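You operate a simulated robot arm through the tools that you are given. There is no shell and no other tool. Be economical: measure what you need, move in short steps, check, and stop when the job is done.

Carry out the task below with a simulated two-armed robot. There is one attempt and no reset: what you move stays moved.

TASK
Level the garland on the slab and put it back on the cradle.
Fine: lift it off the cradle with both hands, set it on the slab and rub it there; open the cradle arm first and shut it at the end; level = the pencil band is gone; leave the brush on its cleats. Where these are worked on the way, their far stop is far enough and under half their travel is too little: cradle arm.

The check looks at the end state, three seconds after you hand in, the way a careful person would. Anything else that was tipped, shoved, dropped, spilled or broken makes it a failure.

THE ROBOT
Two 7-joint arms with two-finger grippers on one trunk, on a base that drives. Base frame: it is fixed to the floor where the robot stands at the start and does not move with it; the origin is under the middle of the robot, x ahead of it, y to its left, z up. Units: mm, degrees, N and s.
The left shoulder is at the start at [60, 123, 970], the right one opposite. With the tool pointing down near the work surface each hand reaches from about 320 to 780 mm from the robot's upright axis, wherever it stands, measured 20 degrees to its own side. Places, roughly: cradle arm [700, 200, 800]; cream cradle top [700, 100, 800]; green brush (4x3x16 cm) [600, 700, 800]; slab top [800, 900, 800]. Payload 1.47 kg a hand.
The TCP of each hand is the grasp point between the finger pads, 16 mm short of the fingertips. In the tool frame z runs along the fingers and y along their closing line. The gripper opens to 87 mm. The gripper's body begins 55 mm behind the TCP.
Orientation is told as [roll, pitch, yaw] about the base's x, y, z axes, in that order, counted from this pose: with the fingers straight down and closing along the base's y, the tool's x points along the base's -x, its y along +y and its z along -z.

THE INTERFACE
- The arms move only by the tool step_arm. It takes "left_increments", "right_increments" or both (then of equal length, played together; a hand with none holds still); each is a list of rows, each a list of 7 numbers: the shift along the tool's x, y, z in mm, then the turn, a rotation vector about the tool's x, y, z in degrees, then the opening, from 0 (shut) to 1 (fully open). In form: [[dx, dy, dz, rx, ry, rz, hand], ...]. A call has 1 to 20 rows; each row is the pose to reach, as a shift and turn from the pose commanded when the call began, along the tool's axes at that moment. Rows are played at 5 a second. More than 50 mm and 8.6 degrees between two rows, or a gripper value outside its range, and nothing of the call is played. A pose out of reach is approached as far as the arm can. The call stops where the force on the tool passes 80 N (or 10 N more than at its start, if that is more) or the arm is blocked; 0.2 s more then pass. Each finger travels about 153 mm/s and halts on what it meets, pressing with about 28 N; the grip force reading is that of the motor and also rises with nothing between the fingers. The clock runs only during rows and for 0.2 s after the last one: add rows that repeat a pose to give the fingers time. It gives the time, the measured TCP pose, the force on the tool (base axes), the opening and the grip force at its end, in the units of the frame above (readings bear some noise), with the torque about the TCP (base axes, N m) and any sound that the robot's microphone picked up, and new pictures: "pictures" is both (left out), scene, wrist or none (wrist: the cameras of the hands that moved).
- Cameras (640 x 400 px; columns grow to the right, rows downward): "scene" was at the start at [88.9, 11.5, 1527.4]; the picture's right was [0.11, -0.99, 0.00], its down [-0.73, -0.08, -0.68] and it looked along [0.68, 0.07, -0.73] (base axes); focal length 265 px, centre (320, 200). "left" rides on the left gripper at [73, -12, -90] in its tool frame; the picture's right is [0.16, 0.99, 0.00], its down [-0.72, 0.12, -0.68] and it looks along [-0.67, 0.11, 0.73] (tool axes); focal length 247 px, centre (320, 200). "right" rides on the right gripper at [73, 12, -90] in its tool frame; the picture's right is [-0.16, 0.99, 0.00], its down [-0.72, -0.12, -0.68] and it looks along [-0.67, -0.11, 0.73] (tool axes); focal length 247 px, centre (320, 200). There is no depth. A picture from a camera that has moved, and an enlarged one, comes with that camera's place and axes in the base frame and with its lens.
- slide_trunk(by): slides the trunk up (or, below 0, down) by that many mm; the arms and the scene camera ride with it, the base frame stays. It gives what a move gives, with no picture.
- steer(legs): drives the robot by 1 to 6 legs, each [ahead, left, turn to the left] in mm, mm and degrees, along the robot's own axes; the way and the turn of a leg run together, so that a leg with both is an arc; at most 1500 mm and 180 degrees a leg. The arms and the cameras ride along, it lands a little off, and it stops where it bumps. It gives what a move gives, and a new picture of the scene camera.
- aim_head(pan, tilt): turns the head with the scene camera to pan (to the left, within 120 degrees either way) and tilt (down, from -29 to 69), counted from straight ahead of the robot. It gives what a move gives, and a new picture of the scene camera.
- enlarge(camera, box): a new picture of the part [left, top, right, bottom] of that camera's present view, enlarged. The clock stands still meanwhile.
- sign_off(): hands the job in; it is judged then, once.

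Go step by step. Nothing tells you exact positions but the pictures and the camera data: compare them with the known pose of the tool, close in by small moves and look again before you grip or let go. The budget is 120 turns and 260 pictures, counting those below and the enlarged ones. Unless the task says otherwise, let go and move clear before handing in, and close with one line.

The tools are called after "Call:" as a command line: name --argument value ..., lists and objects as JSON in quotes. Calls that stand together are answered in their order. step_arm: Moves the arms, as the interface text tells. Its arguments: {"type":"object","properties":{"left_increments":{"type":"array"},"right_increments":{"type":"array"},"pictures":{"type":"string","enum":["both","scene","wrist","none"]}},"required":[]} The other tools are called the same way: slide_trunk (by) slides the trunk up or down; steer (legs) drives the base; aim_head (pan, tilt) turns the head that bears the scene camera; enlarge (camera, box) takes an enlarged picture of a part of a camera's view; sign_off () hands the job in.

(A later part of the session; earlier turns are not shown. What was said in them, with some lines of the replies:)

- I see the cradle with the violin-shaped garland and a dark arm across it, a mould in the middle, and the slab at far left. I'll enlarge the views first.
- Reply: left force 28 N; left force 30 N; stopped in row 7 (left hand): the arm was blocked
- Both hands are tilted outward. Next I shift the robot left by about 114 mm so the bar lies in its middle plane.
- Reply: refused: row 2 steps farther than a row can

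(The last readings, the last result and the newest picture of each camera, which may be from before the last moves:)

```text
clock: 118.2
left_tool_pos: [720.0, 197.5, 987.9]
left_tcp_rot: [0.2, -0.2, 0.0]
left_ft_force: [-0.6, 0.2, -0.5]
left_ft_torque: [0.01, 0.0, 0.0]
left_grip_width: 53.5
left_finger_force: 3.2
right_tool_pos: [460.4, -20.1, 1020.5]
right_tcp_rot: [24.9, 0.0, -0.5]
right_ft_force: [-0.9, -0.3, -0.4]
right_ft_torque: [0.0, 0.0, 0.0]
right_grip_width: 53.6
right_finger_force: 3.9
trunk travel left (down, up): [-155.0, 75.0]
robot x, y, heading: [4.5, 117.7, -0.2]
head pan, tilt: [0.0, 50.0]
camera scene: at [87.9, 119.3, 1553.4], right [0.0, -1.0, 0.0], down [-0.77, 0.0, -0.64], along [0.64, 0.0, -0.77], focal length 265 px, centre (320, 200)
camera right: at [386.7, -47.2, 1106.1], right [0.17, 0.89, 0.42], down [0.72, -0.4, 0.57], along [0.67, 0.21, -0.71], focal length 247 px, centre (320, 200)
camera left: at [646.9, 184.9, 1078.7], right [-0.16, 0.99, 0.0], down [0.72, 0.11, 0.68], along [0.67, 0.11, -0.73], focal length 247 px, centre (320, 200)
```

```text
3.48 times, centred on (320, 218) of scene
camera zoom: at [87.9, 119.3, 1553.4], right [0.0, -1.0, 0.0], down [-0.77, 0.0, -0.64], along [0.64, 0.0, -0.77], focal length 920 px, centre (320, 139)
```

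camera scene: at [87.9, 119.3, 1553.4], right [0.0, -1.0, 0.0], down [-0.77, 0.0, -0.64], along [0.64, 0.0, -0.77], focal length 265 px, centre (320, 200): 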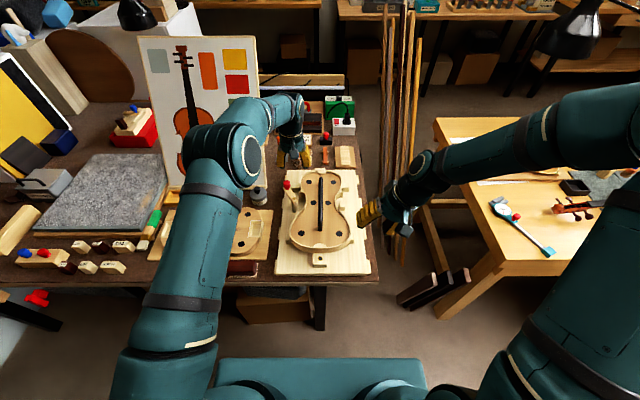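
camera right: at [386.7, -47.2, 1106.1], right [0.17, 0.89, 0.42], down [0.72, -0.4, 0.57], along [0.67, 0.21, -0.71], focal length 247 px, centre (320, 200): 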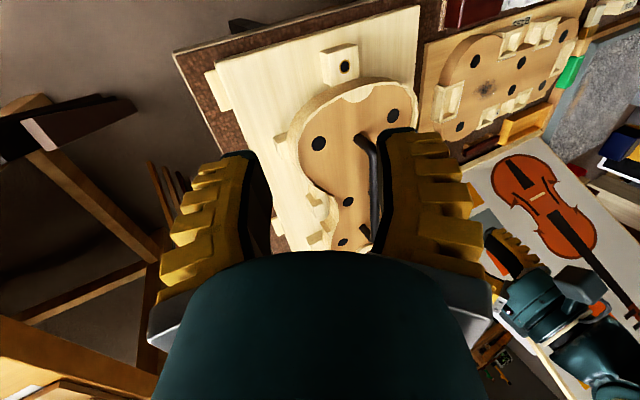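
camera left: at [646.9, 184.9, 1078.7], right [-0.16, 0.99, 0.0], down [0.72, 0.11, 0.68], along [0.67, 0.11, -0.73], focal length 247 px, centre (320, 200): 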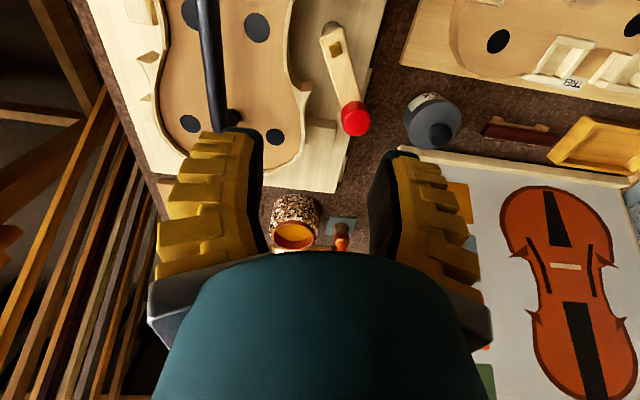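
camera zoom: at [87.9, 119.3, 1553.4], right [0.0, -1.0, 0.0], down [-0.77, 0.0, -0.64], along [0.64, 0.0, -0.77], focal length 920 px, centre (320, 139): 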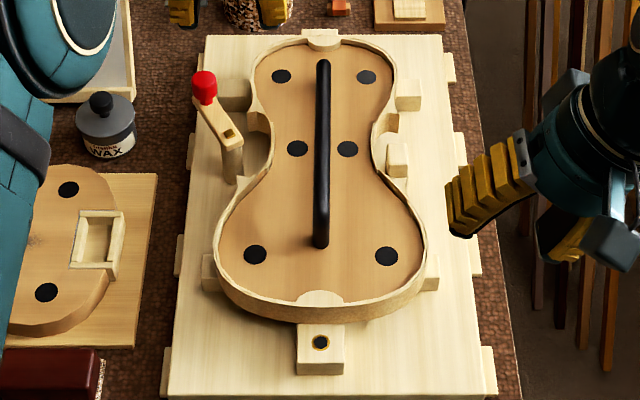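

Call:
step_arm --left_increments '[[-4, 10, 20, 0, 0, -7, 0.5], [-8, 20, 45, 0, 0, -14, 0.5], [-14, 32.5, 70, 0, 0, -21, 0.5], [-14, 32.5, 80, 0, 0, -28, 0.5], [-14, 32.5, 80, 0, 0, -28, 0.5]]' --pictures "wrist"

```text
clock: 119.4
left_tool_pos: [734.1, 232.0, 909.1]
left_tcp_rot: [-0.1, -0.1, 28.3]
left_ft_force: [0.1, 0.1, -0.7]
left_ft_torque: [0.0, -0.03, 0.01]
left_grip_width: 49.0
left_finger_force: 4.0
right_tool_pos: [462.1, -18.2, 1019.5]
right_tcp_rot: [24.9, 0.0, -0.3]
right_ft_force: [-1.2, -0.6, -1.2]
right_ft_torque: [0.01, 0.02, -0.03]
right_grip_width: 53.2
right_finger_force: 3.6
trunk travel left (down, up): [-155.0, 75.0]
robot x, y, heading: [0.0, 118.3, -0.1]
head pan, tilt: [0.0, 50.0]
camera left: at [675.7, 185.4, 998.6], right [-0.6, 0.8, 0.0], down [0.58, 0.44, 0.68], along [0.54, 0.41, -0.73], focal length 247 px, centre (320, 200)
```

left: 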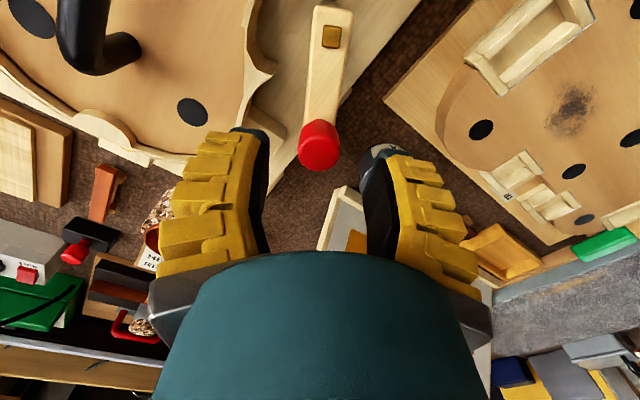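

Call:
step_arm --left_increments '[[0, 0, 15, 0, 0, 0, 0.5], [0, 0, 28, 0, 0, 0, 0.5], [0, 0, 28, 0, 0, 0, 0.27], [0, 0, 28, 0, 0, 0, 0.27], [0.5, -7.4, 28, 0, 0, 8, 0.27], [2.1, -14.6, 28, 0, 0, 16, 0.27], [4.6, -21.6, 28, 0, 0, 24, 0.27], [8.1, -28.1, 28, 0, 0, 32, 0.27], [12.4, -34.1, 28, 0, 0, 40, 0.27]]' --pictures "wrist"

```text
clock: 121.4
left_tool_pos: [739.1, 195.3, 879.3]
left_tcp_rot: [0.2, 0.0, -12.1]
left_ft_force: [-0.1, 0.7, 0.9]
left_ft_torque: [0.03, 0.0, -0.03]
left_grip_width: 30.0
left_finger_force: 4.9
right_tool_pos: [461.2, -19.7, 1019.3]
right_tcp_rot: [24.9, 0.0, -0.5]
right_ft_force: [-0.5, -0.5, 0.7]
right_ft_torque: [0.01, 0.0, 0.0]
right_grip_width: 53.2
right_finger_force: 4.0
trunk travel left (down, up): [-155.0, 75.0]
robot x, y, heading: [3.5, 117.6, -0.3]
head pan, tilt: [0.0, 50.0]
camera left: at [665.6, 197.9, 970.0], right [0.05, 1.0, 0.0], down [0.73, -0.04, 0.68], along [0.68, -0.04, -0.73], focal length 247 px, centre (320, 200)
```

left: 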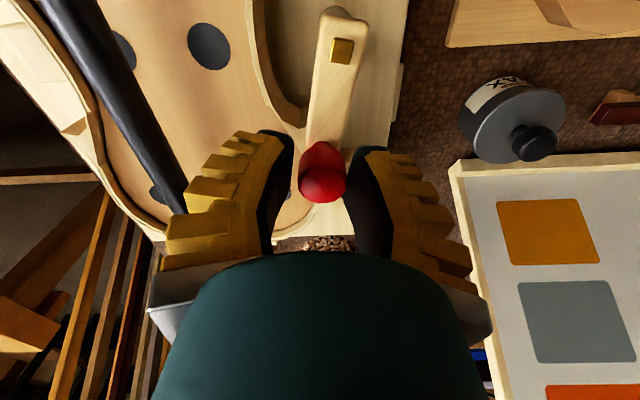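

Call:
step_arm --left_increments '[[0.5, -7.4, 0, 0, 0, 8, 0.27], [2.1, -14.6, 0, 0, 0, 16, 0.27], [4.6, -21.6, 0, 0, 0, 24, 0.27], [8.1, -28.1, 0, 0, 0, 32, 0.27], [12.4, -34.1, 0, 0, 0, 40, 0.27], [15, -36.8, 0, 0, 0, 44, 0.27]]' --pictures "wrist"

Call:
enlarge --camera "scene" --box '[266, 160, 362, 220]'

```text
clock: 122.8
left_tool_pos: [716.7, 162.3, 881.8]
left_tcp_rot: [0.2, 0.1, -56.0]
left_ft_force: [-0.3, 0.8, 0.4]
left_ft_torque: [0.05, 0.02, -0.04]
left_grip_width: 30.0
left_finger_force: 5.0
right_tool_pos: [461.3, -19.9, 1018.4]
right_tcp_rot: [24.9, -0.1, -0.4]
right_ft_force: [0.4, -0.5, 0.0]
right_ft_torque: [0.01, 0.02, 0.01]
right_grip_width: 53.5
right_finger_force: 4.1
trunk travel left (down, up): [-155.0, 75.0]
robot x, y, heading: [4.4, 116.9, -0.1]
head pan, tilt: [0.0, 50.0]
camera left: at [666.9, 215.3, 970.3], right [0.73, 0.68, 0.0], down [0.5, -0.54, 0.68], along [0.47, -0.5, -0.73], focal length 247 px, centre (320, 200)
```

left: 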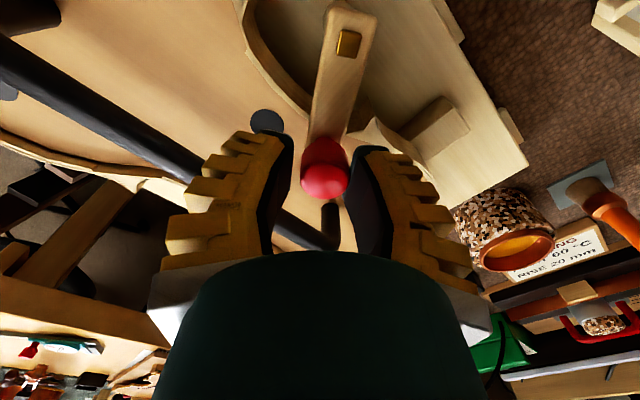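

```text
6.67 times, centred on (314, 190) of scene
camera zoom: at [88.7, 120.4, 1553.4], right [0.0, -1.0, 0.0], down [-0.77, 0.0, -0.64], along [0.64, 0.0, -0.77], focal length 1764 px, centre (360, 267)
```

zoom: 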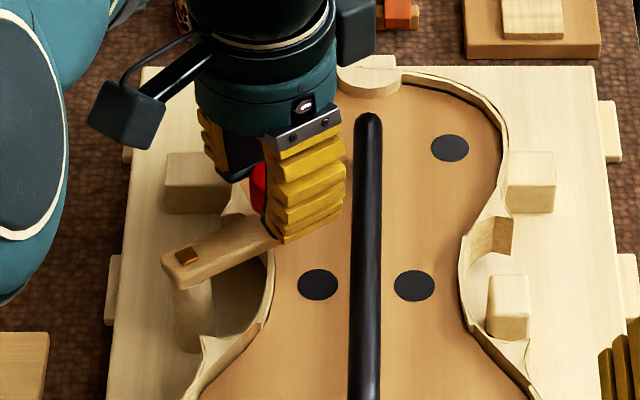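

Call:
step_arm --left_increments '[[0.2, -4, 0, 0, 0, 4, 0.27], [0.5, -7.4, 0, 0, 0, 8, 0.27], [1.2, -11, 0, 0, 0, 12, 0.27]]' --pictures "wrist"

Call:
enlarge --camera "scene" --box '[266, 160, 362, 220]'

```text
clock: 123.6
left_tool_pos: [709.7, 160.1, 881.7]
left_tcp_rot: [0.2, -0.1, -67.9]
left_ft_force: [14.1, 8.4, 3.9]
left_ft_torque: [0.04, -0.21, 0.2]
left_grip_width: 40.2
left_finger_force: 13.0
right_tool_pos: [463.2, -18.4, 1019.4]
right_tcp_rot: [24.9, 0.0, -0.4]
right_ft_force: [-0.6, -0.2, 0.7]
right_ft_torque: [0.03, 0.0, 0.03]
right_grip_width: 53.3
right_finger_force: 3.4
trunk travel left (down, up): [-155.0, 75.0]
robot x, y, heading: [-3.3, 116.3, -0.1]
head pan, tilt: [0.0, 50.0]
camera left: at [671.1, 221.6, 970.8], right [0.86, 0.52, 0.01], down [0.38, -0.63, 0.68], along [0.36, -0.58, -0.73], focal length 247 px, centre (320, 200)
```

left: 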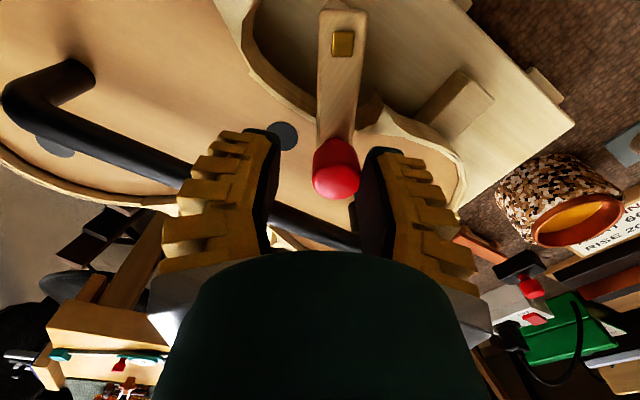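

```text
6.67 times, centred on (314, 190) of scene
camera zoom: at [90.0, 121.7, 1553.3], right [0.0, -1.0, 0.0], down [-0.77, 0.0, -0.64], along [0.64, 0.0, -0.77], focal length 1764 px, centre (360, 267)
```

zoom: 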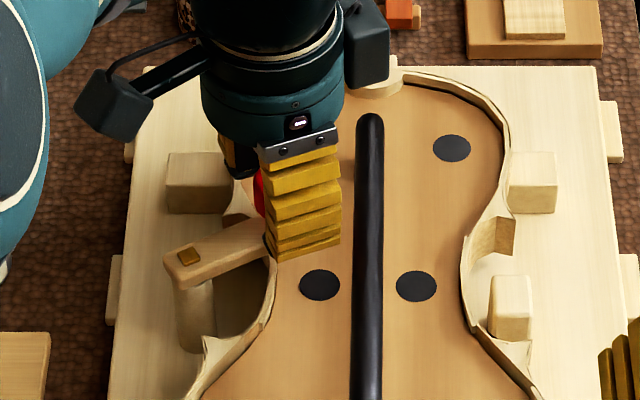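

Call:
step_arm --left_increments '[[0, 9, 0, 0, 0, 0, 0.4], [0, 9, -5, 0, 0, 0, 0.45], [0, 9, -40, 0, 0, 0, 0.45], [0, 9, -85, 0, 0, 0, 0.45], [0, 9, -130, 0, 0, -8, 0.45], [0, 9, -150, 0, 0, -16, 0.45], [0, 9, -150, 0, 0, -24, 0.45], [20, 9, -150, 0, 0, -32, 0.45], [40, 9, -150, 0, 0, -40, 0.45], [60, 20, -150, 0, 0, -48, 0.45], [80, 40, -150, 0, 0, -56, 0.45]]' --pictures "scene"

Call:
enlarge --camera "scene" --box '[266, 160, 362, 220]'

Call:
enlarge --camera "scene" --box '[256, 160, 384, 275]'

```text
clock: 126.0
left_tool_pos: [714.9, 246.5, 1029.1]
left_tcp_rot: [0.0, -0.1, -11.9]
left_ft_force: [-0.3, -0.3, 0.3]
left_ft_torque: [-0.05, 0.04, 0.0]
left_grip_width: 45.0
left_finger_force: 3.6
right_tool_pos: [462.1, -19.0, 1018.8]
right_tcp_rot: [24.9, 0.0, -0.4]
right_ft_force: [0.1, 0.3, -0.8]
right_ft_torque: [-0.04, 0.0, -0.01]
right_grip_width: 53.4
right_finger_force: 4.4
trunk travel left (down, up): [-155.0, 75.0]
robot x, y, heading: [0.2, 118.4, -0.2]
head pan, tilt: [0.0, 50.0]
camera scene: at [89.2, 121.0, 1553.3], right [0.0, -1.0, 0.0], down [-0.77, 0.0, -0.64], along [0.64, 0.0, -0.77], focal length 265 px, centre (320, 200)
```

scene: 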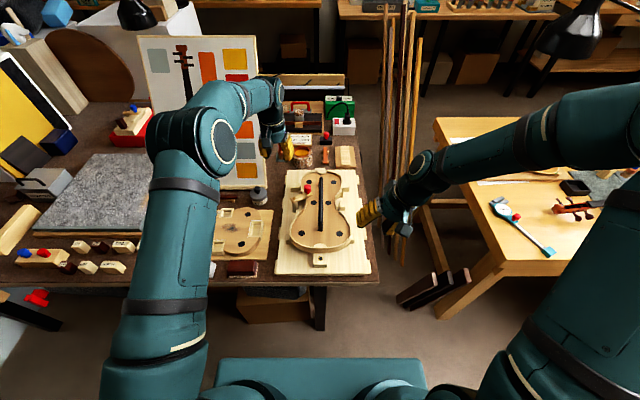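

```text
6.67 times, centred on (314, 190) of scene
camera zoom: at [89.2, 121.0, 1553.3], right [0.0, -1.0, 0.0], down [-0.77, 0.0, -0.64], along [0.64, 0.0, -0.77], focal length 1764 px, centre (360, 267)
```

zoom: 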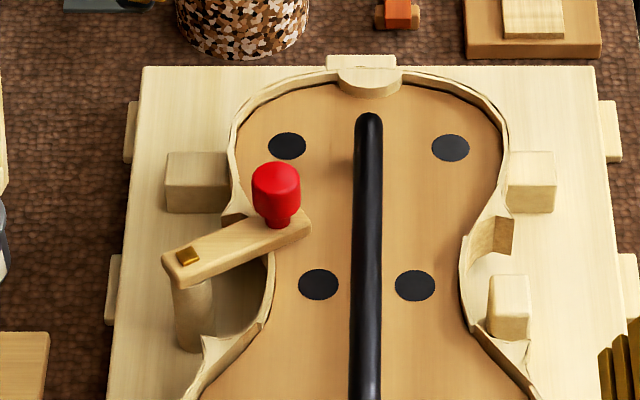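

```text
3.48 times, centred on (320, 218) of scene
camera zoom: at [89.2, 121.0, 1553.3], right [0.0, -1.0, 0.0], down [-0.77, 0.0, -0.64], along [0.64, 0.0, -0.77], focal length 920 px, centre (320, 139)
```

zoom: 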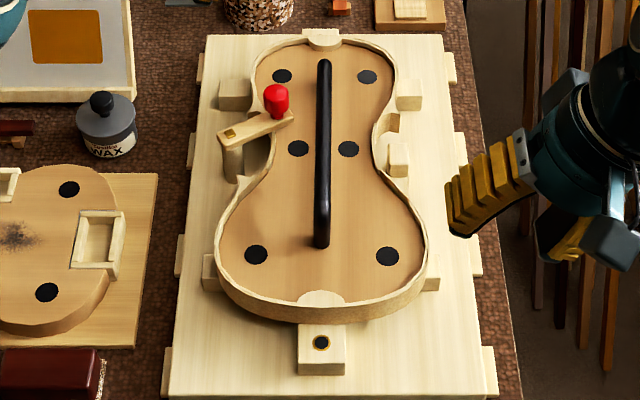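

Call:
enlarge --camera "scene" --box '[0, 140, 180, 310]'

Call:
enlarge --camera "right" --box '[240, 60, 460, 260]'

```text
2.35 times, centred on (90, 225) of scene
camera zoom: at [89.2, 121.0, 1553.3], right [0.0, -1.0, 0.0], down [-0.77, 0.0, -0.64], along [0.64, 0.0, -0.77], focal length 623 px, centre (861, 141)
```

zoom: 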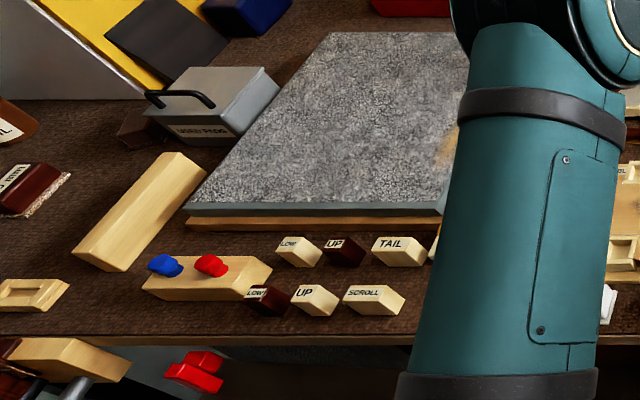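

```text
2.00 times, centred on (350, 160) of right
camera zoom: at [387.9, -45.7, 1105.9], right [0.17, 0.89, 0.42], down [0.72, -0.4, 0.57], along [0.67, 0.21, -0.71], focal length 494 px, centre (260, 280)
```

zoom: 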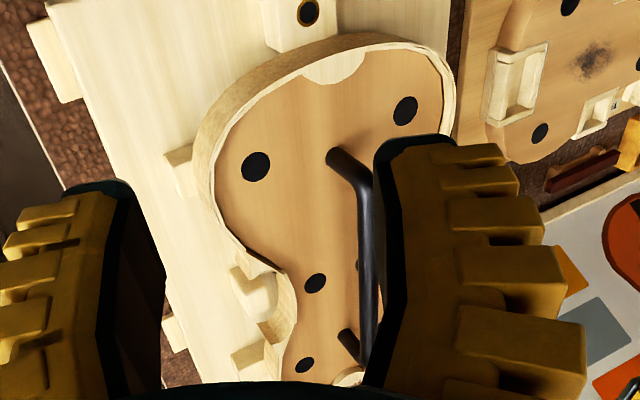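

The garland sits on the cradle with no pencil band left on the rim I can see. The cradle arm is shut at its stop, nothing else looks disturbed, and both hands are clear, so I'm handing in.

Call:
sign_off

```text
The job is handed in.
```

I levelled the garland on the slab, put it back on the cradle and shut the cradle arm; the job is handed in, and the pencil band is gone on every part of the rim I could see.
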